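You operate a simulated robot arm through the tools that you are given. There is no shell and no other tool. Be economical: measure what you need, move in short steps, check, and stop when the job is done.

You run a simulated two-armed robot. Do the job below in one go: nothing can be reset, and whatever is moved stays where it is left.

JOB
Wipe up the spill on the white table with the striped tea towel and put it back.

The check looks at the end state, three seconds after you hand in, the way a careful person would. Anything else that was tipped, shoved, dropped, spilled or broken makes it a failure. Flat cloth is picked up by pressing the open fingertips on it (5 to 10 N) and closing them slowly along it; thin cloth reads only 2 to 8 mm in the jaws.

ROBOT AND FRAMES
Two 7-joint arms with two-finger parallel grippers on one trunk, on a base that drives. Base frame: it is fixed to the floor where the robot stands at the start and does not move with it; the origin is under the middle of the robot, x ahead of it, y to its left, z up. Lengths are in mm, angles in degrees, forces in N, time in s.
The left shoulder is at the start at [50, 165, 1105], the right one opposite. Payload 3.91 kg a hand.
Tool frame (each hand has its own): the origin (TCP) lies between the finger pads and is the grasp point; the fingertips stand 30 mm ahead of it; z points along the fingers, y is the line along which they close. The gripper opens to 110 mm. The fingers are 20 mm wide and 10 mm thick; the gripper's body (48 by 112 mm) begins 55 mm behind the TCP.
Orientation is told as [roll, pitch, yaw] about the base's x, y, z axes, in that order, counted from this pose: with the fingers straight down and closing along the base's y, the tool's x points along the base's -x, its y along +y and its z along -z.

CONTROLS
- The arms move only by the tool step_arm. It takes "left_targets", "right_targets" or both (then of equal length, played together; a hand with none holds still); each is a list of rows, each an object of numbers (a shift or turn left out is 0, a gripper value left out holds the last): "claw": the closure in counts, from 0 (fully open) to 255 (shut); "x", "y", "z": the shift along the base's x, y, z in units of 40 mm (1.0 is 40 mm); "wx", "wy", "wz": the turn, a rotation vector about the base's x, y, z in units of 8 degrees (1.0 is 8 degrees). In form: [{"claw": .., "x": .., "y": .., "z": .., "wx": .., "wy": .., "wz": ..}, ...]. A call has 1 to 20 rows; each row shifts and turns the commanded pose from where the row before left it. A call with a number of a shift or a turn outside -1 to 1 is refused whole. A row lasts 0.2 s, in which the tool goes at most 50 mm and 8.6 degrees; a call with a longer step from one row to the next is refused whole, and so is a gripper value outside its range. A pose out of reach is approached as far as the arm can. The call stops where the force on the tool passes 40 N (or 10 N more than at its start, if that is more) or the arm is blocked; 0.2 s more then pass. Each finger travels about 45 mm/s and halts on what it meets, pressing with about 27 N; the grip force reading is that of the motor and also rises with nothing between the fingers. The clock runs only during rows and for 0.2 s after the last one: add rows that do not move to give the fingers time. The reply holds the time, the measured pose of the TCP, the force on the tool along the base axes, the opening and the grip force, in the units named above and with some noise.
- Cameras (640 x 400 px; columns grow to the right, rows downward): "scene" is now at [110.5, 44.8, 1273.8]; the picture's right is [0.41, -0.91, 0.00], its down [-0.54, -0.24, -0.81] and it looks along [0.73, 0.33, -0.59] (base axes); focal length 255 px, centre (320, 200). "left" rides on the left gripper at [73, -17, -103] in its tool frame; the picture's right is [0.23, 0.97, 0.00], its down [-0.76, 0.18, -0.62] and it looks along [-0.61, 0.14, 0.78] (tool axes); focal length 222 px, centre (320, 200). "right" rides on the right gripper at [72, 17, -103] in its tool frame; the picture's right is [-0.23, 0.97, 0.00], its down [-0.76, -0.18, -0.62] and it looks along [-0.61, -0.14, 0.78] (tool axes); focal length 222 px, centre (320, 200). There is no depth. A picture from a camera that has moved, and an enlarged one, comes with that camera's place and axes in the base frame and with its lens. The place of the scene camera against the robot may be out by one fixed shift of up to 12 mm in any direction.
- capture(camera): a new picture of that camera. It takes no simulated time.
- move_column(by): slides the trunk up (or, below 0, down) by that many mm; the arms and the scene camera ride with it, the base frame stays. It gives what a move gives, with no picture.
- steer(legs): drives the robot by 1 to 6 legs, each [ahead, left, turn to the left] in mm, mm and degrees, along the robot's own axes; the way and the turn of a leg run together, so that a leg with both is an arc; at most 1500 mm and 180 degrees a leg. The arms and the cameras ride along, it lands a little off, and it stops where it bumps. It gives what a move gives.
- head_to(pan, tilt): turns the head with the scene camera to pan (to the left, within 80 degrees either way) and tilt (down, from -29 to 69), counted from straight ahead of the robot. It gives what a move gives.
- enlarge(camera, box): a new picture of the part [left, top, right, bottom] of that camera's present view, enlarged. It takes no simulated time.
- hand_in(): hands the job in; it is judged then, once.

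Work in short steps. Places have to be worked out from the pictures, the camera data and where the tool is seen: move nearer, look again, correct. Check each grasp and each placing, and mend what went wrong. You have 120 turns and 92 pictures in all, those below and enlarged ones among them. Open the grippers and draw the arms clear of the work before you hand the job in, unless the task says otherwise; then end with one line.

The tools are called after ">>>" as a command line: name --argument value ..., lists and objects as JSON in quotes. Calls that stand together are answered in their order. step_arm: Moves the arms, as the interface text tells. Its arguments: {"type":"object","properties":{"left_targets":{"type":"array","items":{"type":"object","properties":{"claw":{"type":"number"},"x":{"type":"number"},"y":{"type":"number"},"z":{"type":"number"},"wx":{"type":"number"},"wy":{"type":"number"},"wz":{"type":"number"}}}},"right_targets":{"type":"array","items":{"type":"object","properties":{"claw":{"type":"number"},"x":{"type":"number"},"y":{"type":"number"},"z":{"type":"number"},"wx":{"type":"number"},"wy":{"type":"number"},"wz":{"type":"number"}}}}},"required":[]} The other tools are called the same way: move_column (by) slides the trunk up or down; steer (legs) drives the base; head_to (pan, tilt) turns the head that bears the scene camera; capture (camera) takes a picture; enlarge (camera, box) takes an enlarged picture of a part of a camera's view; hand_in () hands the job in.

At the start:

```text
time: 0.0
left_tool_pos: [411.0, 405.0, 1058.9]
left_tool_rot: [0.0, 0.0, 0.1]
left_ft_force: [0.1, -0.4, -0.1]
left_grip_width: 110.2
left_gripper_force: 0.1
right_tool_pos: [416.4, -1.8, 1047.8]
right_tool_rot: [-0.1, 0.0, 0.0]
right_ft_force: [-0.1, -0.1, 0.9]
right_grip_width: 109.9
right_gripper_force: 0.1
trunk travel left (down, up): [-325.0, 178.0]
robot x, y, heading: [0.5, 0.0, 0.1]
head pan, tilt: [24.4, 36.4]
```

scene: 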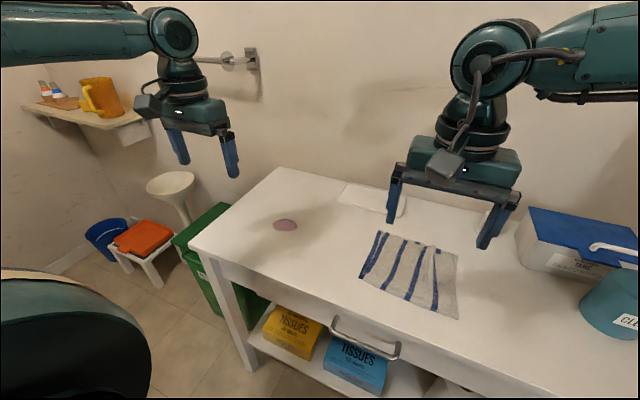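
right: 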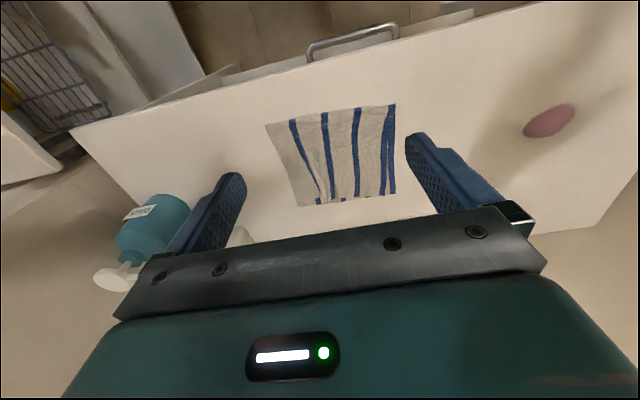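
left: 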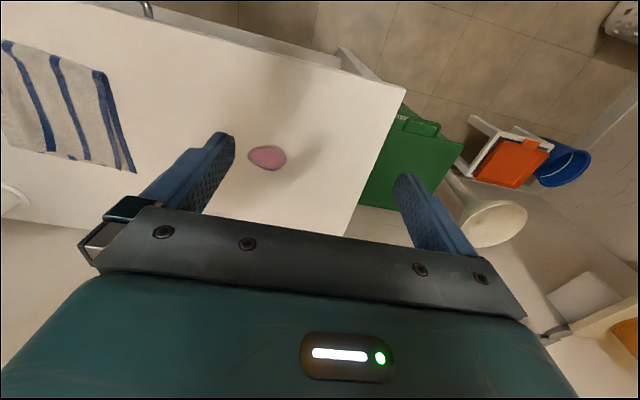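

I judge the spill to be near [594, 380] and the towel at about x 490–690, y −100–117. I'll look closer at both before choosing a grasp.

>>> enlarge --camera "scene" --box '[240, 160, 480, 330]'

>>> enlarge --camera "right" --box '[220, 70, 620, 250]'

```text
2.35 times, centred on (360, 245) of scene
camera zoom: at [110.5, 44.8, 1273.8], right [0.41, -0.91, 0.0], down [-0.54, -0.24, -0.81], along [0.73, 0.33, -0.59], focal length 599 px, centre (226, 94)
```

zoom: 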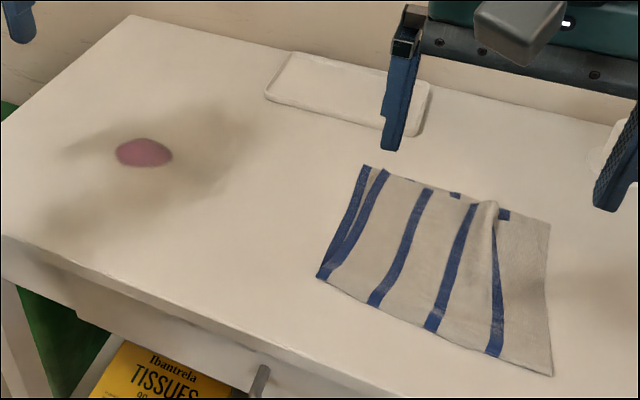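

```text
1.60 times, centred on (420, 160) of right
camera zoom: at [345.7, 14.4, 1150.9], right [0.23, 0.97, 0.0], down [0.76, -0.18, 0.62], along [0.61, -0.14, -0.78], focal length 355 px, centre (160, 264)
```

zoom: 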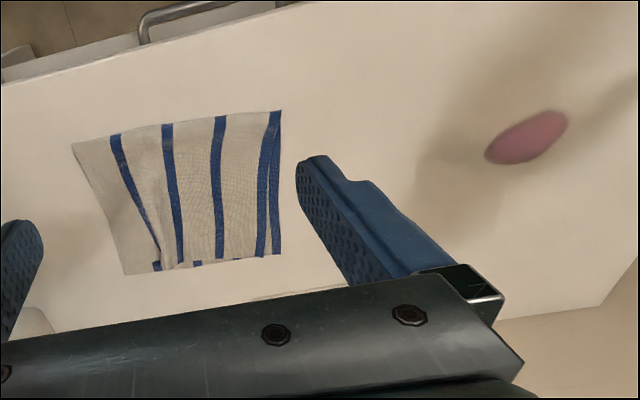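

The towel's left edge faces the spill. I'll pull it by that edge over the spill, wipe, then draw it back by its right edge. First I shift the base left and slightly ahead so both places are well in reach.

>>> steer --legs '[[0, 150, 0], [40, 0, 0]]'

```text
time: 1.9
left_tool_pos: [451.9, 557.9, 1057.9]
left_tool_rot: [0.0, 0.0, 0.1]
left_ft_force: [-0.1, 0.9, -0.3]
left_grip_width: 110.0
left_gripper_force: 0.0
right_tool_pos: [457.3, 149.8, 1048.0]
right_tool_rot: [0.0, 0.0, 0.0]
right_ft_force: [0.6, -0.1, -0.2]
right_grip_width: 109.9
right_gripper_force: 0.1
trunk travel left (down, up): [-325.0, 178.0]
robot x, y, heading: [42.3, 150.5, 0.2]
head pan, tilt: [24.4, 36.4]
```

Base landed fine. Now I clear the right hand to the right and bring the left hand high over the towel's left edge, partly closed (~45 mm).

>>> step_arm --left_targets '[{"x": 0.28, "y": -0.97, "claw": 150}, {"x": 0.28, "y": -0.97}, {"x": 0.28, "y": -0.97}, {"x": 0.28, "y": -0.97}, {"x": 0.28, "y": -0.97}, {"x": 0.28, "y": -0.97}, {"x": 0.28, "y": -0.97}, {"x": 0.28, "y": -0.97}, {"x": 0.28, "y": -0.97}, {"x": 0.28, "y": -0.97}, {"x": 0.28, "y": -0.97}, {"x": 0.28, "y": -0.97}]' --right_targets '[{"y": -0.8}, {"y": -0.8}, {"y": -0.8}, {"y": -0.8}, {"y": -0.8}, {"y": -0.8}, {"y": -0.8}, {"y": -0.8}, {"y": -0.8}, {"y": -0.8}, {"y": -0.5}, {}]'

>>> head_to --pan 0 --tilt 45

>>> capture --camera "scene"

>>> capture --camera "left"

```text
time: 4.5
left_tool_pos: [485.5, 271.2, 1043.7]
left_tool_rot: [-0.1, -0.1, 0.2]
left_ft_force: [0.5, 0.0, -0.2]
left_grip_width: 45.3
left_gripper_force: 0.1
left hand out of reach, approached as far as the arm can: row 7, 8, 9, 10, 11, 12
right_tool_pos: [457.2, -191.4, 1047.7]
right_tool_rot: [0.0, 0.0, 0.0]
right_ft_force: [1.2, -0.3, -0.2]
right_grip_width: 110.2
right_gripper_force: 0.2
trunk travel left (down, up): [-325.0, 178.0]
robot x, y, heading: [38.8, 149.9, -0.1]
head pan, tilt: [24.4, 36.4]
```

```text
time: 5.3
left_tool_pos: [484.8, 271.9, 1043.1]
left_tool_rot: [0.0, -0.1, 0.1]
left_ft_force: [0.6, -0.2, 0.0]
left_grip_width: 45.1
left_gripper_force: 0.0
right_tool_pos: [457.3, -191.4, 1047.1]
right_tool_rot: [0.0, -0.1, 0.1]
right_ft_force: [-0.1, 1.4, 0.6]
right_grip_width: 109.8
right_gripper_force: 0.1
trunk travel left (down, up): [-325.0, 178.0]
robot x, y, heading: [38.6, 151.7, 0.2]
head pan, tilt: [0.0, 45.0]
```

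```text
86 pictures are left
camera scene: at [152.2, 159.8, 1261.2], right [0.0, -1.0, 0.0], down [-0.71, 0.0, -0.71], along [0.71, 0.0, -0.71], focal length 255 px, centre (320, 200)
```

scene: 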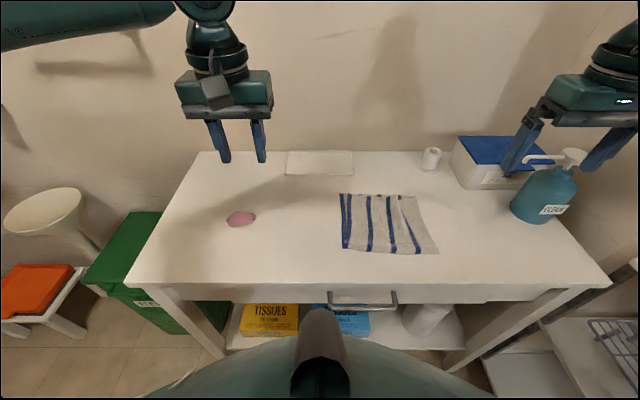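

```text
85 pictures are left
camera left: at [413.2, 256.2, 1145.6], right [-0.23, 0.97, 0.0], down [0.76, 0.18, 0.62], along [0.61, 0.14, -0.78], focal length 222 px, centre (320, 200)
```

left: 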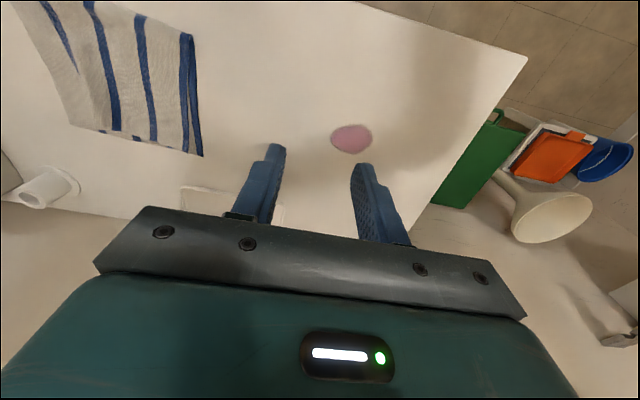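

The left hand hit its reach limit at that height. Updated estimate: spill about [590, 373], towel left edge y≈105, x 496–688. I'll lower the left hand first and then go sideways.

>>> step_arm --left_targets '[{"z": -0.9}, {"z": -0.9}, {"z": -0.9}, {"z": -0.9}, {}]'

```text
time: 6.5
left_tool_pos: [475.9, 290.6, 904.8]
left_tool_rot: [0.0, -0.1, 0.1]
left_ft_force: [-0.7, 0.1, 0.7]
left_grip_width: 45.5
left_gripper_force: 0.0
left hand out of reach, approached as far as the arm can: row 2, 3, 4
right_tool_pos: [456.3, -191.4, 1048.3]
right_tool_rot: [0.1, 0.1, 0.0]
right_ft_force: [0.9, 0.1, 0.5]
right_grip_width: 110.0
right_gripper_force: 0.0
trunk travel left (down, up): [-325.0, 178.0]
robot x, y, heading: [43.0, 146.6, -0.1]
head pan, tilt: [0.0, 45.0]
```

Unclear whether the commanded pose is ahead of the measured one; a small test move will tell.

>>> step_arm --left_targets '[{"x": -0.5, "y": 0.5}, {}]'

```text
time: 7.1
left_tool_pos: [454.3, 310.1, 906.2]
left_tool_rot: [0.1, 0.0, 0.0]
left_ft_force: [0.0, -1.0, -0.8]
left_grip_width: 45.5
left_gripper_force: 0.1
right_tool_pos: [455.2, -190.5, 1047.3]
right_tool_rot: [0.0, 0.0, -0.1]
right_ft_force: [-0.1, 0.4, 0.1]
right_grip_width: 109.9
right_gripper_force: 0.0
trunk travel left (down, up): [-325.0, 178.0]
robot x, y, heading: [41.6, 151.5, -0.2]
head pan, tilt: [0.0, 45.0]
```

Command follows the measured pose. I'll try going out along the hand's own sector and lower.

>>> step_arm --left_targets '[{"y": 0.5, "x": 0.3}, {"x": 0.7}, {"x": 0.7}, {"x": 0.7}, {}]'

```text
time: 8.3
left_tool_pos: [543.9, 338.3, 910.2]
left_tool_rot: [-0.1, -0.1, 0.2]
left_ft_force: [0.4, -0.3, -0.4]
left_grip_width: 45.3
left_gripper_force: 0.0
left hand out of reach, approached as far as the arm can: row 4
right_tool_pos: [456.1, -190.4, 1047.2]
right_tool_rot: [0.0, -0.1, 0.1]
right_ft_force: [0.1, 0.5, 0.4]
right_grip_width: 110.1
right_gripper_force: 0.0
trunk travel left (down, up): [-325.0, 178.0]
robot x, y, heading: [40.4, 151.9, 0.1]
head pan, tilt: [0.0, 45.0]
```

Testing whether reach improves lower down: going down to about z 830 here, then forward.

>>> step_arm --left_targets '[{"x": -0.5}, {"z": -0.7}, {"z": -0.7}, {"z": -0.5}, {"x": 0.5}, {"x": 0.5}, {"x": 0.5}, {}]'

>>> capture --camera "scene"

```text
time: 10.1
left_tool_pos: [546.5, 373.1, 864.1]
left_tool_rot: [-0.1, -0.1, 0.0]
left_ft_force: [-0.2, 0.1, -0.3]
left_grip_width: 45.4
left_gripper_force: 0.1
left hand out of reach, approached as far as the arm can: row 3, 4, 5, 6, 7
right_tool_pos: [456.7, -190.6, 1046.9]
right_tool_rot: [0.0, 0.1, 0.0]
right_ft_force: [-0.2, 0.1, -0.4]
right_grip_width: 110.0
right_gripper_force: 0.1
trunk travel left (down, up): [-325.0, 178.0]
robot x, y, heading: [37.4, 148.5, -0.0]
head pan, tilt: [0.0, 45.0]
```

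```text
84 pictures are left
camera scene: at [152.2, 159.7, 1261.1], right [0.0, -1.0, 0.0], down [-0.71, 0.0, -0.71], along [0.71, 0.0, -0.71], focal length 255 px, centre (320, 200)
```

scene: 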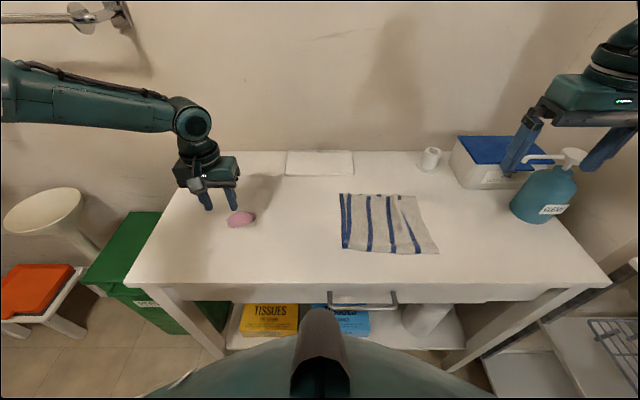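

The left elbow is out to the side and a wrist limit seems to bind. I'll raise a bit and test yaw of the hand to see if it frees reach.

>>> step_arm --left_targets '[{"z": 0.5, "x": -0.5}, {"wz": -1}, {"wz": -1}, {"wz": -1}, {"z": -0.5}, {"z": -0.5}, {"z": -0.5}, {}]'

```text
time: 11.9
left_tool_pos: [522.4, 377.7, 829.7]
left_tool_rot: [0.0, -0.3, -23.9]
left_ft_force: [1.6, -0.3, 7.1]
left_grip_width: 45.1
left_gripper_force: 0.1
left hand out of reach, approached as far as the arm can: row 7
right_tool_pos: [456.6, -191.4, 1048.1]
right_tool_rot: [-0.1, -0.1, 0.0]
right_ft_force: [1.1, 0.0, -0.2]
right_grip_width: 110.0
right_gripper_force: 0.1
trunk travel left (down, up): [-325.0, 178.0]
robot x, y, heading: [39.7, 149.1, 0.1]
head pan, tilt: [0.0, 45.0]
```

Not a lot of gain. I'll raise the left hand back, undo the yaw, and lower the trunk so that the hands work nearer shoulder height.

>>> step_arm --left_targets '[{"z": 0.9, "x": -0.5, "wz": 1}, {"z": 0.9, "x": -0.5, "wz": 1}, {"z": 0.9, "x": -0.5, "wz": 1}, {"z": 0.9}, {"z": 0.9}, {"z": 0.6}, {}]' --right_targets '[{"z": 0.5}, {"z": 0.5}, {"z": 0.5}, {"z": 0.5}, {"z": 0.5}, {}, {}]'

```text
time: 13.5
left_tool_pos: [462.0, 379.8, 1033.5]
left_tool_rot: [0.0, 0.1, 0.2]
left_ft_force: [0.7, 0.6, 0.4]
left_grip_width: 45.3
left_gripper_force: 0.0
right_tool_pos: [455.9, -189.4, 1147.8]
right_tool_rot: [-0.1, 0.0, 0.0]
right_ft_force: [0.2, 0.0, 0.1]
right_grip_width: 109.9
right_gripper_force: 0.1
trunk travel left (down, up): [-325.0, 178.0]
robot x, y, heading: [38.5, 153.1, -0.1]
head pan, tilt: [0.0, 45.0]
```

Lowering the trunk 120 mm and retrying forward/inward.

>>> move_column --by -120

>>> step_arm --left_targets '[{"x": 0.7}, {"x": 0.7}, {"x": 0.7}, {"x": 0.7}, {"z": -0.5}, {"z": -0.5}, {}]'

```text
time: 15.0
left_tool_pos: [461.9, 379.6, 914.0]
left_tool_rot: [0.0, 0.0, 0.1]
left_ft_force: [0.0, 0.3, -0.7]
left_grip_width: 45.2
left_gripper_force: 0.0
right_tool_pos: [457.5, -190.6, 1027.7]
right_tool_rot: [0.0, 0.0, 0.0]
right_ft_force: [-0.2, -0.8, -0.2]
right_grip_width: 110.1
right_gripper_force: 0.0
trunk travel left (down, up): [-205.0, 298.0]
robot x, y, heading: [42.8, 153.8, 0.2]
head pan, tilt: [0.0, 45.0]
```

```text
time: 16.6
left_tool_pos: [573.7, 377.5, 873.9]
left_tool_rot: [0.0, 0.1, 0.1]
left_ft_force: [-0.5, 0.0, 0.9]
left_grip_width: 45.1
left_gripper_force: 0.1
right_tool_pos: [455.0, -190.1, 1027.5]
right_tool_rot: [0.0, 0.0, -0.1]
right_ft_force: [-0.4, -0.5, -0.1]
right_grip_width: 110.0
right_gripper_force: 0.0
trunk travel left (down, up): [-205.0, 298.0]
robot x, y, heading: [38.9, 153.9, -0.1]
head pan, tilt: [0.0, 45.0]
```

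That frees it. Now lower toward z 810 and inward, to learn the limit (staying above the table).

>>> step_arm --left_targets '[{"z": -0.7}, {"z": -0.5}, {"y": -0.9}, {"y": -0.9}, {"y": -0.9}, {"y": -0.9}, {"y": -0.9}, {"y": -0.9}, {}]'

```text
time: 18.6
left_tool_pos: [486.1, 274.9, 851.7]
left_tool_rot: [0.0, -0.1, 0.2]
left_ft_force: [-0.7, -0.6, 0.6]
left_grip_width: 45.2
left_gripper_force: 0.0
left hand out of reach, approached as far as the arm can: row 3, 4, 5, 6, 7, 8
right_tool_pos: [456.0, -190.8, 1027.9]
right_tool_rot: [0.0, 0.0, 0.0]
right_ft_force: [0.3, 1.0, 0.2]
right_grip_width: 109.8
right_gripper_force: 0.1
trunk travel left (down, up): [-205.0, 298.0]
robot x, y, heading: [41.2, 149.9, 0.2]
head pan, tilt: [0.0, 45.0]
```

Inward limit remains at yaw 0. Test with positive yaw whether it lets the hand go further in.

>>> step_arm --left_targets '[{"wz": 1}, {"wz": 1}, {"wz": 1}, {"wz": 1}, {"y": -0.8}, {"y": -0.8}, {"y": -0.8}, {}]'

```text
time: 20.4
left_tool_pos: [450.8, 257.2, 863.5]
left_tool_rot: [0.0, -0.1, 32.2]
left_ft_force: [0.2, 0.2, 0.3]
left_grip_width: 45.5
left_gripper_force: 0.1
left hand out of reach, approached as far as the arm can: row 5, 6, 7
right_tool_pos: [456.6, -191.7, 1028.2]
right_tool_rot: [0.0, 0.0, 0.0]
right_ft_force: [0.2, 0.0, -0.5]
right_grip_width: 109.8
right_gripper_force: 0.0
trunk travel left (down, up): [-205.0, 298.0]
robot x, y, heading: [39.6, 149.8, -0.2]
head pan, tilt: [0.0, 45.0]
```

Positive yaw makes it worse; now test strongly negative yaw.

>>> step_arm --left_targets '[{"wz": -1, "x": 0.3}, {"wz": -1, "x": 0.3}, {"wz": -1}, {"wz": -1}, {"wz": -1}, {"wz": -1}, {"wz": -1}, {"wz": -1}, {"wz": -1}, {"wz": -1}, {"x": 0.6, "y": -0.6}, {"x": 0.6, "y": -0.6}, {"x": 0.6, "y": -0.6}, {"x": 0.6, "y": -0.6}, {}]'

>>> capture --camera "scene"

```text
time: 23.6
left_tool_pos: [503.5, 282.3, 876.2]
left_tool_rot: [0.0, -0.2, -47.9]
left_ft_force: [0.0, -0.3, 0.0]
left_grip_width: 45.2
left_gripper_force: 0.0
left hand out of reach, approached as far as the arm can: row 1, 2, 11, 12, 13, 14
right_tool_pos: [455.6, -191.0, 1027.5]
right_tool_rot: [0.1, 0.0, 0.0]
right_ft_force: [-0.4, -0.7, -0.5]
right_grip_width: 110.0
right_gripper_force: 0.1
trunk travel left (down, up): [-205.0, 298.0]
robot x, y, heading: [40.4, 152.5, -0.1]
head pan, tilt: [0.0, 45.0]
```

```text
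83 pictures are left
camera scene: at [152.2, 159.7, 1141.1], right [0.0, -1.0, 0.0], down [-0.71, 0.0, -0.71], along [0.71, 0.0, -0.71], focal length 255 px, centre (320, 200)
```

scene: 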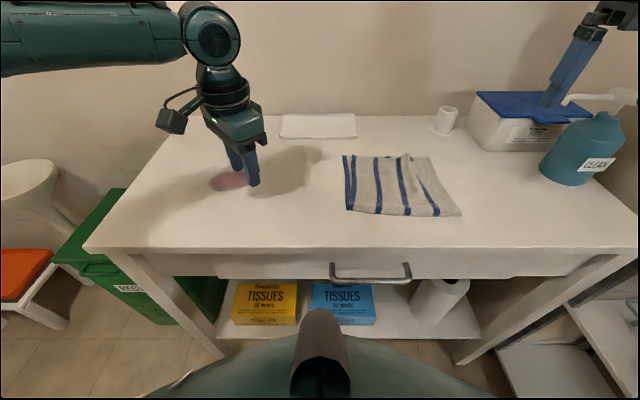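

The limit doesn't depend on yaw. Let me see whether the right hand reaches the towel's left edge instead; left goes back out of the way.

>>> step_arm --left_targets '[{"x": -0.4, "y": 0.7, "z": 0.4, "wz": 1}, {"x": -0.4, "y": 0.7, "z": 0.4, "wz": 1}, {"y": 0.7, "z": 0.4, "wz": 1}, {"y": 0.7, "z": 0.4, "wz": 1}, {"y": 0.7, "wz": 1}, {"y": 0.7, "wz": 1}, {}, {}, {}, {}, {}, {}]' --right_targets '[{"y": 0.9, "claw": 150}, {"y": 0.9}, {"y": 0.9}, {"y": 0.9}, {"z": -0.8}, {"z": -0.8}, {"z": -0.8}, {"x": 0.7, "y": 0.7}, {"x": 0.7, "y": 0.7}, {"x": 0.7, "y": 0.7}, {"x": 0.7, "y": 0.7}, {}]'

```text
time: 26.2
left_tool_pos: [470.8, 449.5, 939.0]
left_tool_rot: [0.0, -0.1, 0.1]
left_ft_force: [0.7, -1.1, -0.3]
left_grip_width: 45.3
left_gripper_force: 0.0
right_tool_pos: [567.6, 65.8, 931.9]
right_tool_rot: [0.0, 0.0, 0.0]
right_ft_force: [-0.1, 1.2, 0.3]
right_grip_width: 45.3
right_gripper_force: 0.0
trunk travel left (down, up): [-205.0, 298.0]
robot x, y, heading: [39.2, 151.4, -0.1]
head pan, tilt: [0.0, 45.0]
```

The right hand reaches it easily. I align it at about [588, 78] and descend to just above the towel, then look.

>>> step_arm --right_targets '[{"x": 0.5, "y": 0.3, "z": -0.6}, {"z": -0.9}, {"z": -0.9}, {"z": -0.7}, {}]'

>>> capture --camera "scene"

>>> capture --camera "right"

```text
time: 27.2
left_tool_pos: [470.0, 447.8, 938.4]
left_tool_rot: [0.0, 0.0, 0.0]
left_ft_force: [0.2, 0.3, -0.4]
left_grip_width: 45.2
left_gripper_force: 0.0
right_tool_pos: [591.4, 77.7, 831.9]
right_tool_rot: [0.4, -1.1, 0.0]
right_ft_force: [0.0, -2.3, 14.7]
right_grip_width: 29.2
right_gripper_force: 1.7
trunk travel left (down, up): [-205.0, 298.0]
robot x, y, heading: [41.1, 150.4, 0.1]
head pan, tilt: [0.0, 45.0]
stopped in row 4 (right hand): the force on the tool passed its limit (the readings are from after the stop); the commanded pose is now the measured one
```

```text
82 pictures are left
camera scene: at [152.2, 159.5, 1141.3], right [0.0, -1.0, 0.0], down [-0.71, 0.0, -0.71], along [0.71, 0.0, -0.71], focal length 255 px, centre (320, 200)
```

scene: 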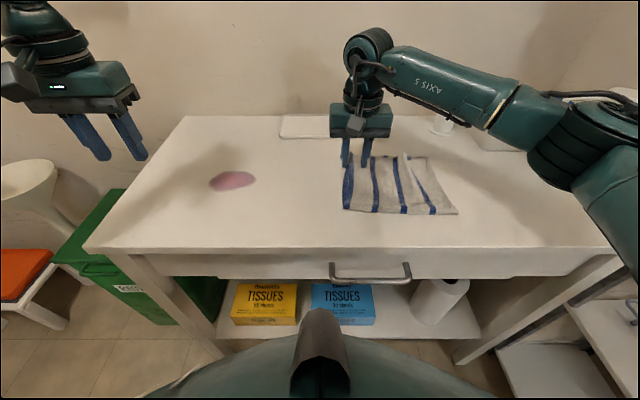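

```text
81 pictures are left
camera right: at [518.4, 92.6, 933.8], right [0.23, 0.97, 0.01], down [0.75, -0.18, 0.64], along [0.62, -0.14, -0.77], focal length 222 px, centre (320, 200)
```

right: 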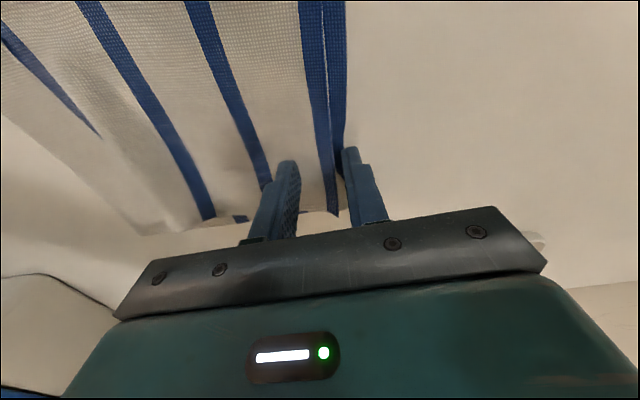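

The fingers touched at TCP z≈832, so this tabletop is at z≈801, not 753. Recomputed: towel x 465–632, y −85–110; spill about [547, 342], ±48 in y, ±28 in x. I back off, move to the middle of the left edge ([550, 80]) and look.

>>> step_arm --right_targets '[{"z": 0.5, "claw": 130}, {"z": 0.3}, {"x": -0.6}, {"x": -0.45}, {}]'

>>> capture --camera "right"

>>> enlarge --camera "scene" --box '[300, 110, 480, 222]'

```text
time: 28.4
left_tool_pos: [469.1, 449.2, 938.5]
left_tool_rot: [0.0, 0.0, 0.0]
left_ft_force: [-0.4, -0.3, 0.6]
left_grip_width: 45.2
left_gripper_force: 0.2
right_tool_pos: [548.5, 76.6, 859.8]
right_tool_rot: [0.4, -0.8, 0.0]
right_ft_force: [-0.3, -0.6, 0.1]
right_grip_width: 53.7
right_gripper_force: 0.0
trunk travel left (down, up): [-205.0, 298.0]
robot x, y, heading: [39.4, 155.6, -0.0]
head pan, tilt: [0.0, 45.0]
```

```text
80 pictures are left
camera right: at [475.4, 92.7, 962.5], right [0.23, 0.97, 0.01], down [0.75, -0.18, 0.63], along [0.62, -0.14, -0.77], focal length 222 px, centre (320, 200)
```

right: 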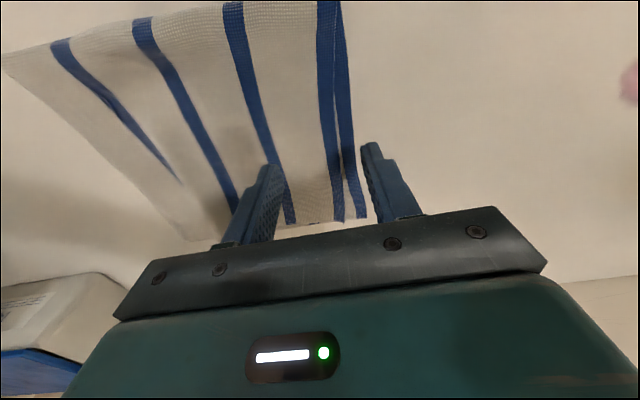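

```text
3.56 times, centred on (390, 166) of scene
camera zoom: at [152.3, 159.7, 1141.1], right [0.0, -1.0, 0.0], down [-0.71, 0.0, -0.71], along [0.71, 0.0, -0.71], focal length 905 px, centre (71, 321)
```

zoom: 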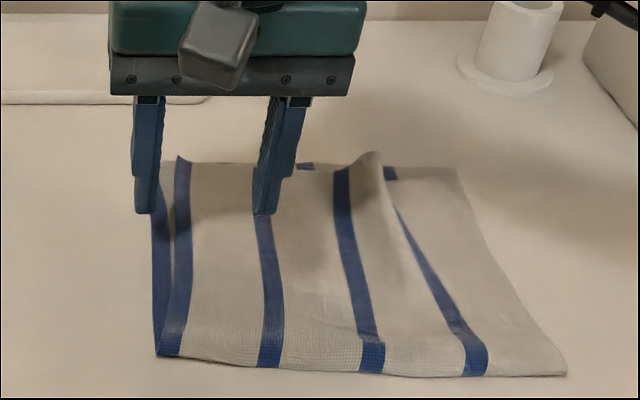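

The towel looks folded in two, with the fold at the front. I shift slightly inward so both tips land on cloth, then press down gently in small steps.

>>> step_arm --right_targets '[{"y": -0.25, "wy": 0.1, "wx": -0.05}, {"z": -0.4}, {"z": -0.2}, {"z": -0.1}, {}]'

```text
time: 29.6
left_tool_pos: [470.3, 448.4, 938.2]
left_tool_rot: [0.0, 0.0, 0.2]
left_ft_force: [-0.8, -0.8, -0.7]
left_grip_width: 45.0
left_gripper_force: 0.2
right_tool_pos: [548.5, 68.2, 833.0]
right_tool_rot: [-0.2, 0.0, 0.1]
right_ft_force: [-0.4, 0.6, 0.1]
right_grip_width: 54.0
right_gripper_force: 0.1
trunk travel left (down, up): [-205.0, 298.0]
robot x, y, heading: [38.9, 147.5, 0.1]
head pan, tilt: [0.0, 45.0]
```

No contact yet; going down in 2 mm steps.

>>> step_arm --right_targets '[{"z": -0.05}, {"z": -0.03}, {}]'

```text
time: 30.4
left_tool_pos: [469.2, 450.2, 939.4]
left_tool_rot: [-0.1, -0.1, 0.1]
left_ft_force: [-1.4, 0.9, -0.2]
left_grip_width: 45.3
left_gripper_force: 0.1
right_tool_pos: [547.7, 67.5, 832.2]
right_tool_rot: [-0.1, -0.3, 0.0]
right_ft_force: [1.0, -1.0, 18.1]
right_grip_width: 53.8
right_gripper_force: 0.1
trunk travel left (down, up): [-205.0, 298.0]
robot x, y, heading: [37.9, 152.3, -0.0]
head pan, tilt: [0.0, 45.0]
```

Contact at about 832 with 18 N; ease up ~1.2 mm for ~9 N and close slowly along the cloth.

>>> step_arm --right_targets '[{"z": 0.03}, {"claw": 140}, {"claw": 150}, {"claw": 160}, {"claw": 170}, {"claw": 180}, {"claw": 190}, {"claw": 200}, {"claw": 210}, {"claw": 220}, {"claw": 230}, {"claw": 240}, {"claw": 255}, {}, {}]'

>>> enlarge --camera "scene" --box '[300, 110, 480, 222]'

>>> capture --camera "right"

```text
time: 33.6
left_tool_pos: [468.4, 448.4, 940.3]
left_tool_rot: [0.0, -0.1, 0.1]
left_ft_force: [-0.4, -0.3, 0.0]
left_grip_width: 45.1
left_gripper_force: 0.0
right_tool_pos: [547.9, 67.6, 832.1]
right_tool_rot: [-0.1, -0.2, 0.0]
right_ft_force: [0.2, -3.5, 18.3]
right_grip_width: 6.2
right_gripper_force: 27.0
trunk travel left (down, up): [-205.0, 298.0]
robot x, y, heading: [40.0, 148.4, 0.1]
head pan, tilt: [0.0, 45.0]
```

```text
3.56 times, centred on (390, 166) of scene
camera zoom: at [151.0, 159.6, 1141.3], right [0.0, -1.0, 0.0], down [-0.71, 0.0, -0.71], along [0.71, 0.0, -0.71], focal length 905 px, centre (71, 321)
```

zoom: 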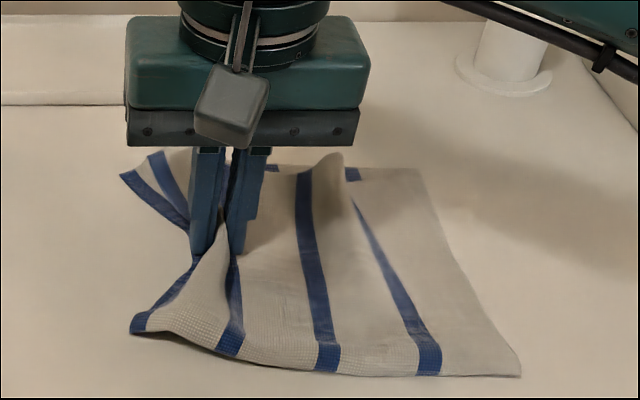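

```text
77 pictures are left
camera right: at [476.5, 83.8, 934.7], right [0.23, 0.97, 0.0], down [0.76, -0.18, 0.63], along [0.61, -0.14, -0.78], focal length 222 px, centre (320, 200)
```

right: 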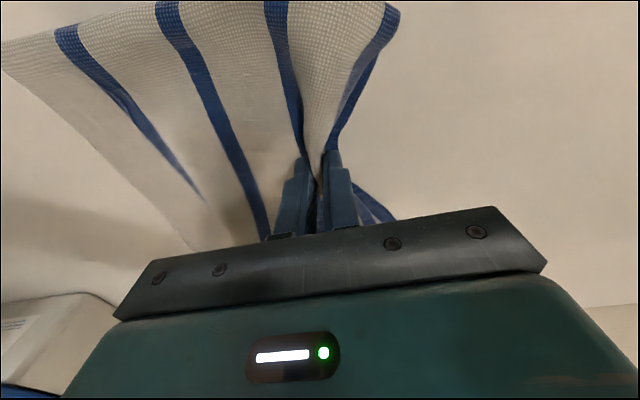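

Good pinch (6.2 mm, both layers moving together). I ease the pressure by lifting ~3 mm and drag the towel left toward the spill by the arm.

>>> step_arm --right_targets '[{"z": 0.08}, {"y": 0.4}, {"y": 0.5}, {"y": 0.5}, {"y": 0.5}, {"y": 0.5}, {"y": 0.5}, {"y": 0.5}, {}]'

>>> capture --camera "scene"

```text
time: 35.6
left_tool_pos: [469.8, 448.5, 940.2]
left_tool_rot: [0.0, 0.0, 0.1]
left_ft_force: [1.0, 1.0, 0.4]
left_grip_width: 45.4
left_gripper_force: 0.0
right_tool_pos: [547.2, 204.6, 834.8]
right_tool_rot: [-0.1, 0.0, 0.0]
right_ft_force: [-1.1, 0.1, -0.5]
right_grip_width: 5.3
right_gripper_force: 27.1
trunk travel left (down, up): [-205.0, 298.0]
robot x, y, heading: [41.8, 147.6, -0.2]
head pan, tilt: [0.0, 45.0]
```

```text
76 pictures are left
camera scene: at [152.3, 159.7, 1141.1], right [0.0, -1.0, 0.0], down [-0.71, 0.0, -0.71], along [0.71, 0.0, -0.71], focal length 255 px, centre (320, 200)
```

scene: 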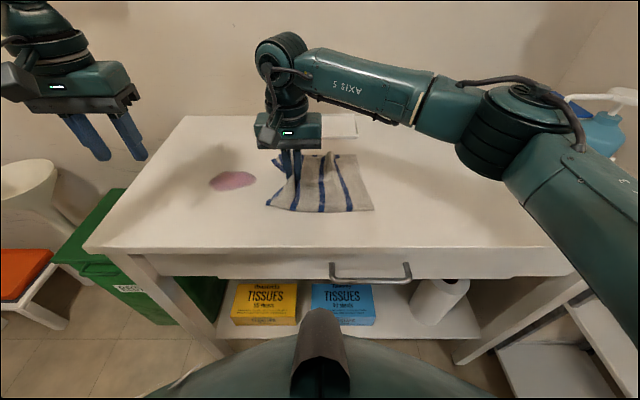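

The towel follows well. Continue left onto the spill, with light contact.

>>> step_arm --right_targets '[{"y": 0.5}, {"y": 0.5}, {"y": 0.5}, {"y": 0.5}, {"y": 0.5}, {}]'

>>> capture --camera "scene"

```text
time: 37.0
left_tool_pos: [468.5, 448.9, 937.6]
left_tool_rot: [0.0, 0.0, 0.0]
left_ft_force: [1.3, -0.3, 0.7]
left_grip_width: 45.5
left_gripper_force: 0.2
right_tool_pos: [550.3, 301.3, 834.3]
right_tool_rot: [0.0, 0.0, 0.0]
right_ft_force: [-0.1, 0.7, 0.2]
right_grip_width: 5.3
right_gripper_force: 26.9
right hand out of reach, approached as far as the arm can: row 5
trunk travel left (down, up): [-205.0, 298.0]
robot x, y, heading: [44.2, 150.4, -0.1]
head pan, tilt: [0.0, 45.0]
```

```text
75 pictures are left
camera scene: at [152.3, 159.7, 1141.1], right [0.0, -1.0, 0.0], down [-0.71, 0.0, -0.71], along [0.71, 0.0, -0.71], focal length 255 px, centre (320, 200)
```

scene: 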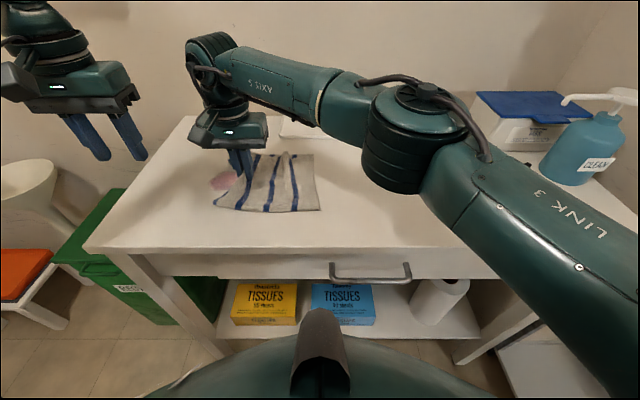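

The right arm hits its inward limit at y≈301. I'll drive the base 130 mm left, which also pulls the towel on across the spill.

>>> steer --legs '[[0, 130, 0]]'

>>> capture --camera "scene"

```text
time: 38.3
left_tool_pos: [471.5, 579.6, 937.7]
left_tool_rot: [-0.1, 0.1, 0.0]
left_ft_force: [0.5, -0.4, 0.5]
left_grip_width: 45.1
left_gripper_force: 0.0
right_tool_pos: [549.5, 430.9, 834.3]
right_tool_rot: [0.0, 0.0, 0.1]
right_ft_force: [-0.1, 0.4, -0.1]
right_grip_width: 5.5
right_gripper_force: 27.2
trunk travel left (down, up): [-205.0, 298.0]
robot x, y, heading: [41.5, 280.1, 0.2]
head pan, tilt: [0.0, 45.0]
```

```text
74 pictures are left
camera scene: at [152.4, 288.9, 1141.1], right [0.0, -1.0, 0.0], down [-0.71, 0.0, -0.71], along [0.71, 0.0, -0.71], focal length 255 px, centre (320, 200)
```

scene: 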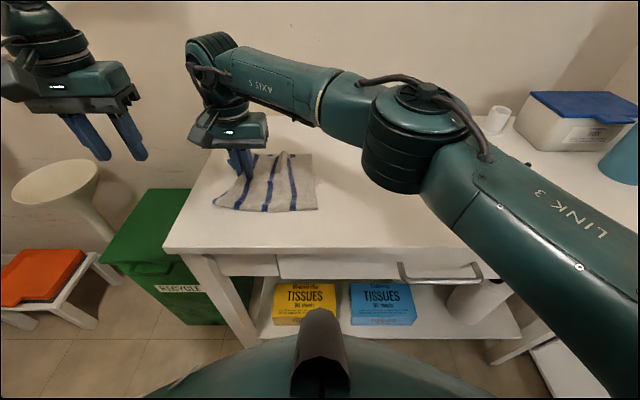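

The towel now lies over the spill. I release, lift, and move above the spill's place with closed fingers to press and rub through the cloth.

>>> step_arm --right_targets '[{"claw": 200}, {"claw": 170}, {}, {"z": 0.5}, {"z": 0.7}, {"y": -0.8, "claw": 255}, {"y": -0.8}, {"y": -0.6}, {}]'

>>> capture --camera "scene"

>>> capture --camera "right"

```text
time: 40.3
left_tool_pos: [469.8, 577.0, 938.8]
left_tool_rot: [0.0, 0.0, 0.0]
left_ft_force: [-0.4, -0.3, 0.2]
left_grip_width: 45.2
left_gripper_force: 0.0
right_tool_pos: [554.1, 332.6, 881.9]
right_tool_rot: [0.0, -0.1, -0.1]
right_ft_force: [-0.8, 0.4, -0.4]
right_grip_width: 0.1
right_gripper_force: 26.8
right hand out of reach, approached as far as the arm can: row 5
trunk travel left (down, up): [-205.0, 298.0]
robot x, y, heading: [42.1, 280.6, -0.0]
head pan, tilt: [0.0, 45.0]
```

```text
73 pictures are left
camera scene: at [152.3, 288.7, 1141.1], right [0.0, -1.0, 0.0], down [-0.71, 0.0, -0.71], along [0.71, 0.0, -0.71], focal length 255 px, centre (320, 200)
```

scene: 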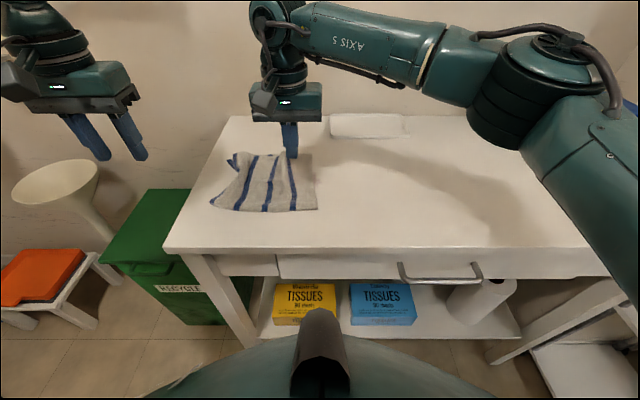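

```text
72 pictures are left
camera right: at [482.9, 348.3, 986.0], right [0.23, 0.97, 0.0], down [0.76, -0.18, 0.62], along [0.61, -0.14, -0.78], focal length 222 px, centre (320, 200)
```

right: 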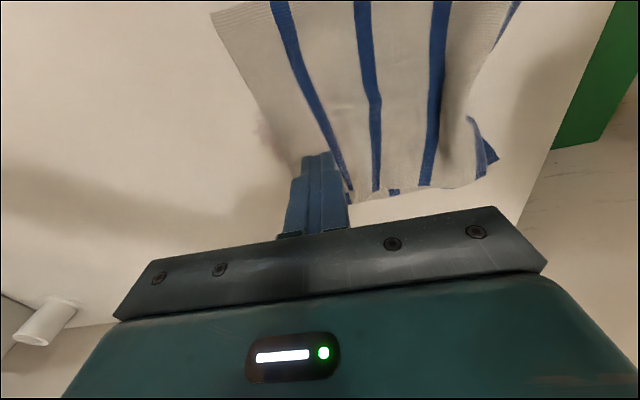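

A faint pink patch may show right of the towel in the right camera; let me enlarge.

>>> enlarge --camera "right" --box '[200, 60, 360, 160]'

>>> enlarge --camera "scene" --box '[200, 110, 360, 220]'

```text
4.00 times, centred on (280, 110) of right
camera zoom: at [482.9, 348.3, 986.0], right [0.23, 0.97, 0.0], down [0.76, -0.18, 0.62], along [0.61, -0.14, -0.78], focal length 888 px, centre (480, 560)
```

zoom: 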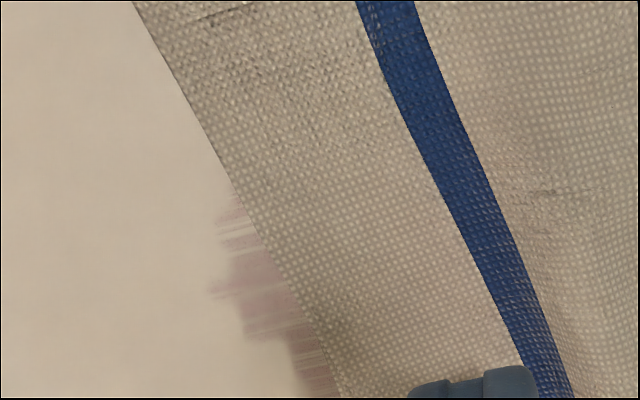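

```text
3.64 times, centred on (280, 165) of scene
camera zoom: at [152.3, 288.7, 1141.1], right [0.0, -1.0, 0.0], down [-0.71, 0.0, -0.71], along [0.71, 0.0, -0.71], focal length 926 px, centre (466, 327)
```

zoom: 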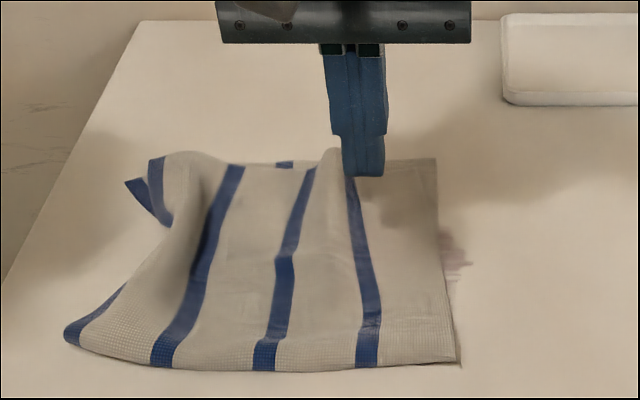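

Streaks remain around [541, 290], at the towel's right edge. I'll pinch the towel near its right edge, then scrub the whole spill area with that pad, and later pull it home by the same grip.

>>> step_arm --right_targets '[{"claw": 174, "x": -0.1, "y": -0.15}, {"z": -0.6}, {"z": -0.5}, {"z": -0.06}, {"z": -0.05}, {}]'

```text
time: 41.7
left_tool_pos: [470.3, 578.5, 937.3]
left_tool_rot: [-0.1, 0.0, 0.0]
left_ft_force: [-0.1, 0.2, -0.5]
left_grip_width: 45.5
left_gripper_force: 0.0
right_tool_pos: [550.5, 326.9, 834.9]
right_tool_rot: [0.0, -0.1, 0.0]
right_ft_force: [0.0, 0.1, 0.0]
right_grip_width: 35.2
right_gripper_force: 0.0
trunk travel left (down, up): [-205.0, 298.0]
robot x, y, heading: [38.6, 282.4, -0.1]
head pan, tilt: [0.0, 45.0]
```

Press down another ~3 mm and close slowly.

>>> step_arm --right_targets '[{"z": -0.08}, {}]'

```text
time: 42.3
left_tool_pos: [469.2, 578.5, 939.3]
left_tool_rot: [0.0, -0.1, 0.0]
left_ft_force: [0.2, -0.4, 0.6]
left_grip_width: 45.2
left_gripper_force: 0.0
right_tool_pos: [550.3, 326.4, 832.4]
right_tool_rot: [0.1, -0.1, 0.0]
right_ft_force: [0.3, -0.3, 12.0]
right_grip_width: 35.3
right_gripper_force: 0.4
trunk travel left (down, up): [-205.0, 298.0]
robot x, y, heading: [40.8, 279.0, 0.0]
head pan, tilt: [0.0, 45.0]
```

12 N; ease a touch and close slowly.

>>> step_arm --right_targets '[{"z": 0.01}, {"claw": 182}, {"claw": 190}, {"claw": 198}, {"claw": 206}, {"claw": 214}, {"claw": 222}, {"claw": 230}, {"claw": 240}, {"claw": 255}, {}, {}]'

>>> enlarge --camera "scene" --box '[200, 110, 360, 220]'

>>> capture --camera "right"

```text
time: 44.9
left_tool_pos: [469.4, 577.0, 938.9]
left_tool_rot: [0.0, -0.1, -0.1]
left_ft_force: [1.0, 0.7, -1.2]
left_grip_width: 45.3
left_gripper_force: 0.0
right_tool_pos: [549.8, 325.9, 832.6]
right_tool_rot: [0.0, -0.1, 0.0]
right_ft_force: [-0.8, -0.3, 19.1]
right_grip_width: 3.6
right_gripper_force: 27.0
trunk travel left (down, up): [-205.0, 298.0]
robot x, y, heading: [39.3, 280.5, 0.1]
head pan, tilt: [0.0, 45.0]
```

```text
3.64 times, centred on (280, 165) of scene
camera zoom: at [151.0, 288.6, 1141.4], right [0.0, -1.0, 0.0], down [-0.71, 0.0, -0.71], along [0.71, 0.0, -0.71], focal length 926 px, centre (466, 327)
```

zoom: 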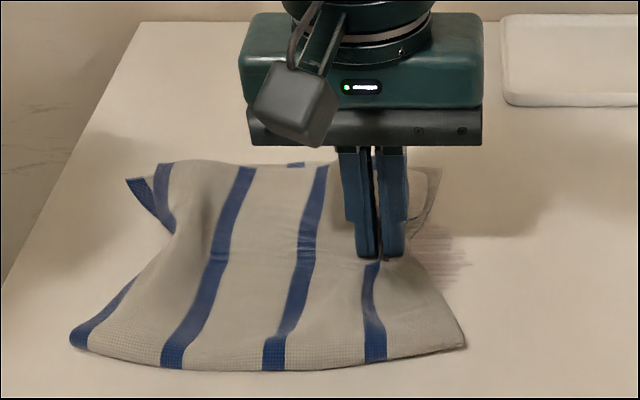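

```text
68 pictures are left
camera right: at [478.2, 342.8, 935.2], right [0.23, 0.97, 0.0], down [0.76, -0.18, 0.63], along [0.61, -0.14, -0.78], focal length 222 px, centre (320, 200)
```

right: 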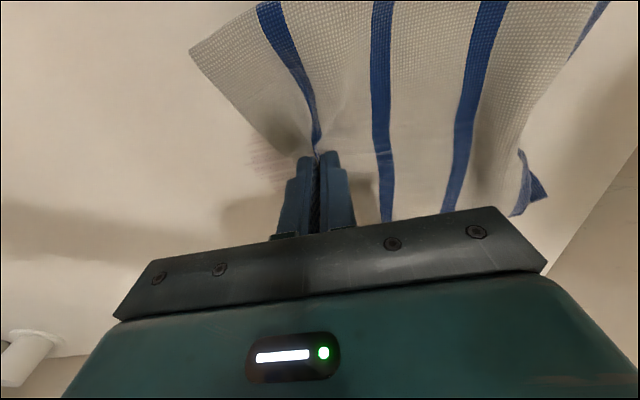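

Pinched (3.6 mm). Scrub strokes with light pressure: right and back, at a few x positions over the spill area.

>>> step_arm --right_targets '[{"z": 0.04}, {"y": -0.5}, {"y": -0.5}, {"y": -0.5}, {"y": -0.4}, {"x": -0.5}, {"y": 0.5}, {"y": 0.5}, {"y": 0.5}, {"y": -0.5}, {"y": -0.5}, {"y": -0.5}, {}]'

>>> enlarge --camera "scene" --box '[200, 110, 400, 235]'

>>> capture --camera "right"

```text
time: 47.7
left_tool_pos: [469.0, 577.4, 938.3]
left_tool_rot: [0.1, 0.1, 0.1]
left_ft_force: [0.4, -0.2, 0.1]
left_grip_width: 45.3
left_gripper_force: 0.0
right_tool_pos: [530.0, 251.9, 833.5]
right_tool_rot: [0.0, -0.1, 0.0]
right_ft_force: [-0.1, 2.9, 6.0]
right_grip_width: 3.2
right_gripper_force: 26.7
trunk travel left (down, up): [-205.0, 298.0]
robot x, y, heading: [38.8, 279.6, -0.1]
head pan, tilt: [0.0, 45.0]
```

```text
3.20 times, centred on (300, 172) of scene
camera zoom: at [151.9, 288.8, 1141.2], right [0.0, -1.0, 0.0], down [-0.71, 0.0, -0.71], along [0.71, 0.0, -0.71], focal length 815 px, centre (384, 288)
```

zoom: 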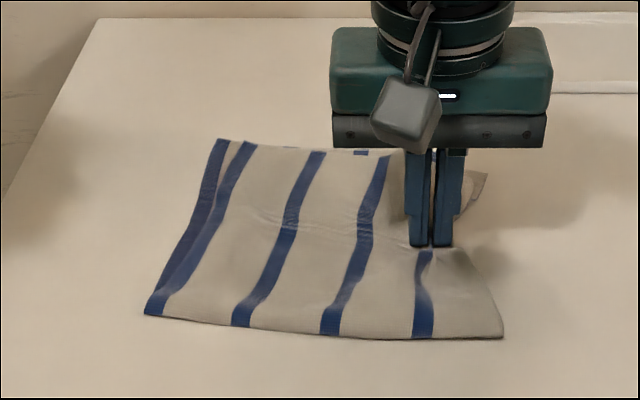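

```text
66 pictures are left
camera right: at [458.9, 267.1, 935.8], right [0.23, 0.97, 0.0], down [0.76, -0.18, 0.62], along [0.61, -0.14, -0.78], focal length 222 px, centre (320, 200)
```

right: 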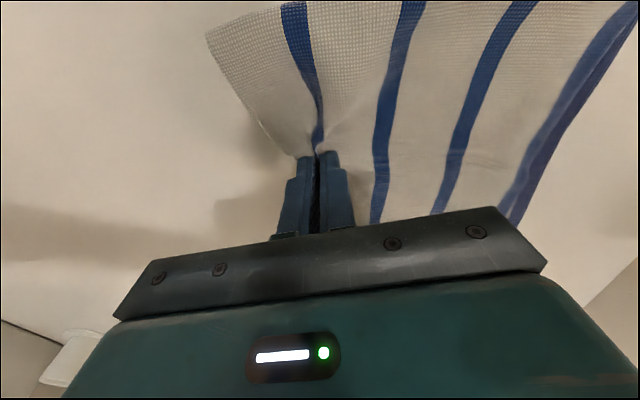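

The towel is flat again and follows. I pull it 150 mm right to expose the spill place and check for residue.

>>> step_arm --right_targets '[{"x": 0.4, "y": -0.3}, {"y": -0.5}, {"y": -0.5}, {"y": -0.5}, {"y": -0.5}, {"y": -0.5}, {"y": -0.5}, {"y": -0.5}, {}]'

>>> enlarge --camera "scene" --box '[200, 110, 440, 260]'

```text
time: 49.7
left_tool_pos: [470.2, 578.1, 938.2]
left_tool_rot: [-0.1, -0.1, -0.1]
left_ft_force: [0.2, 0.2, 0.2]
left_grip_width: 45.5
left_gripper_force: 0.1
right_tool_pos: [546.4, 98.5, 832.7]
right_tool_rot: [0.0, -0.1, 0.0]
right_ft_force: [-0.6, 0.9, 2.2]
right_grip_width: 3.3
right_gripper_force: 27.0
trunk travel left (down, up): [-205.0, 298.0]
robot x, y, heading: [39.6, 279.5, -0.1]
head pan, tilt: [0.0, 45.0]
```

```text
2.67 times, centred on (320, 185) of scene
camera zoom: at [152.2, 288.7, 1141.1], right [0.0, -1.0, 0.0], down [-0.71, 0.0, -0.71], along [0.71, 0.0, -0.71], focal length 679 px, centre (320, 240)
```

zoom: 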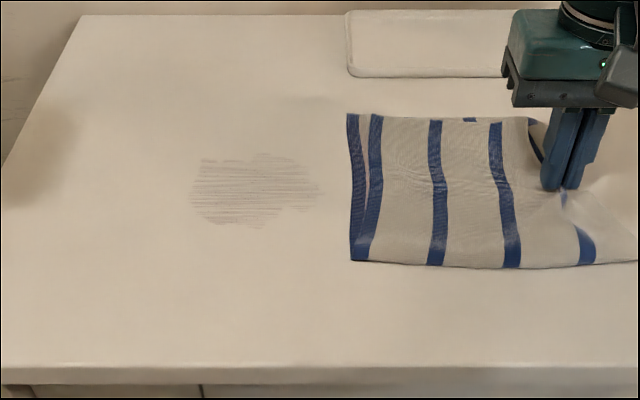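

Most is gone but a faint film remains (x 505–589, y 289–389). I'll regrip the left edge and scrub that area in pressed strokes. Release, lift, move to the left edge.

>>> step_arm --right_targets '[{"claw": 215}, {"claw": 174}, {"z": 0.5}, {"z": 0.5}, {"y": 0.8}, {"y": 0.8}, {"y": 0.8}, {"y": 0.75}, {"z": -0.6}, {"z": -0.2}, {"z": -0.12}, {}]'

>>> enlarge --camera "scene" --box '[200, 110, 440, 260]'

```text
time: 52.3
left_tool_pos: [468.5, 577.1, 939.0]
left_tool_rot: [-0.1, 0.0, 0.0]
left_ft_force: [-0.5, -0.8, -0.1]
left_grip_width: 45.4
left_gripper_force: 0.1
right_tool_pos: [546.1, 224.8, 835.7]
right_tool_rot: [-0.1, -0.1, -0.1]
right_ft_force: [0.2, 0.5, 0.1]
right_grip_width: 35.1
right_gripper_force: 0.0
trunk travel left (down, up): [-205.0, 298.0]
robot x, y, heading: [38.7, 281.2, 0.1]
head pan, tilt: [0.0, 45.0]
```

```text
2.67 times, centred on (320, 185) of scene
camera zoom: at [152.3, 288.7, 1141.1], right [0.0, -1.0, 0.0], down [-0.71, 0.0, -0.71], along [0.71, 0.0, -0.71], focal length 679 px, centre (320, 240)
```

zoom: 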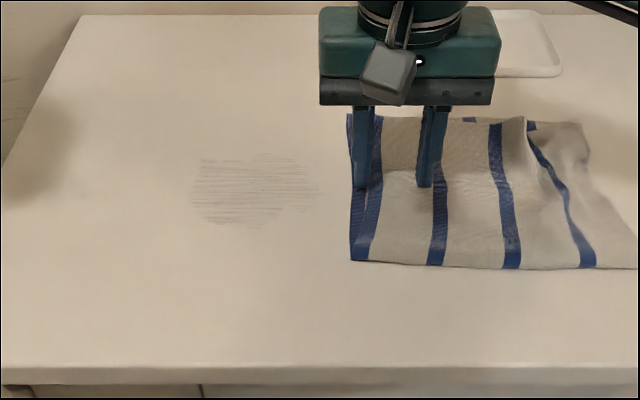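

Well placed. Press ~10 N and close slowly.

>>> step_arm --right_targets '[{"z": -0.09}, {}, {"claw": 182}, {"claw": 190}, {"claw": 198}, {"claw": 206}, {"claw": 214}, {"claw": 222}, {"claw": 230}, {"claw": 240}, {"claw": 255}, {}, {}]'

```text
time: 55.1
left_tool_pos: [469.8, 578.1, 938.0]
left_tool_rot: [0.1, 0.1, 0.1]
left_ft_force: [-0.2, 0.3, 0.1]
left_grip_width: 45.5
left_gripper_force: 0.1
right_tool_pos: [545.6, 224.7, 832.3]
right_tool_rot: [0.0, -0.1, 0.0]
right_ft_force: [-0.9, -1.8, 5.9]
right_grip_width: 5.8
right_gripper_force: 27.4
trunk travel left (down, up): [-205.0, 298.0]
robot x, y, heading: [41.1, 276.3, 0.2]
head pan, tilt: [0.0, 45.0]
```

Good pinch with 6 N of pressure. Scrub: left across, back and forth at lower x.

>>> step_arm --right_targets '[{"y": 0.6}, {"y": 0.6}, {"y": 0.6}, {"y": 0.6}, {"y": 0.6}, {"y": 0.6}, {"y": 0.6}, {"x": -0.3, "y": -0.3}, {"y": -0.6}, {"y": -0.6}, {"y": -0.6}, {"x": -0.3, "y": -0.3}, {"y": 0.6}, {"y": 0.6}, {"y": 0.6}, {"y": 0.6}, {}]'

>>> enlarge --camera "scene" --box '[160, 110, 400, 260]'

```text
time: 58.7
left_tool_pos: [469.7, 577.6, 939.0]
left_tool_rot: [0.1, 0.0, 0.1]
left_ft_force: [-0.3, 0.0, 0.1]
left_grip_width: 45.1
left_gripper_force: 0.2
right_tool_pos: [522.5, 394.6, 832.2]
right_tool_rot: [0.0, -0.1, 0.0]
right_ft_force: [0.3, -0.9, 2.0]
right_grip_width: 3.0
right_gripper_force: 27.3
trunk travel left (down, up): [-205.0, 298.0]
robot x, y, heading: [42.0, 280.7, -0.1]
head pan, tilt: [0.0, 45.0]
```

```text
2.67 times, centred on (280, 185) of scene
camera zoom: at [152.1, 288.7, 1141.2], right [0.0, -1.0, 0.0], down [-0.71, 0.0, -0.71], along [0.71, 0.0, -0.71], focal length 679 px, centre (427, 240)
```

zoom: 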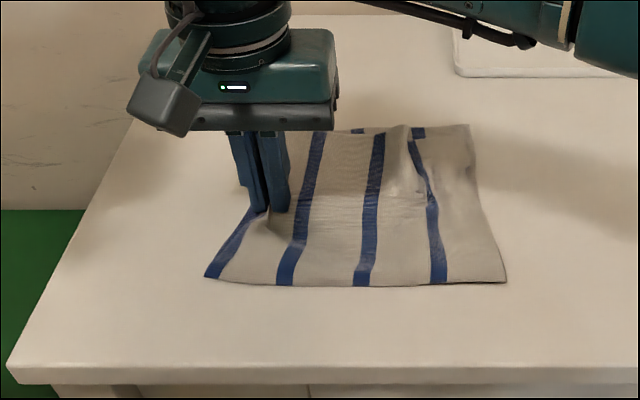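

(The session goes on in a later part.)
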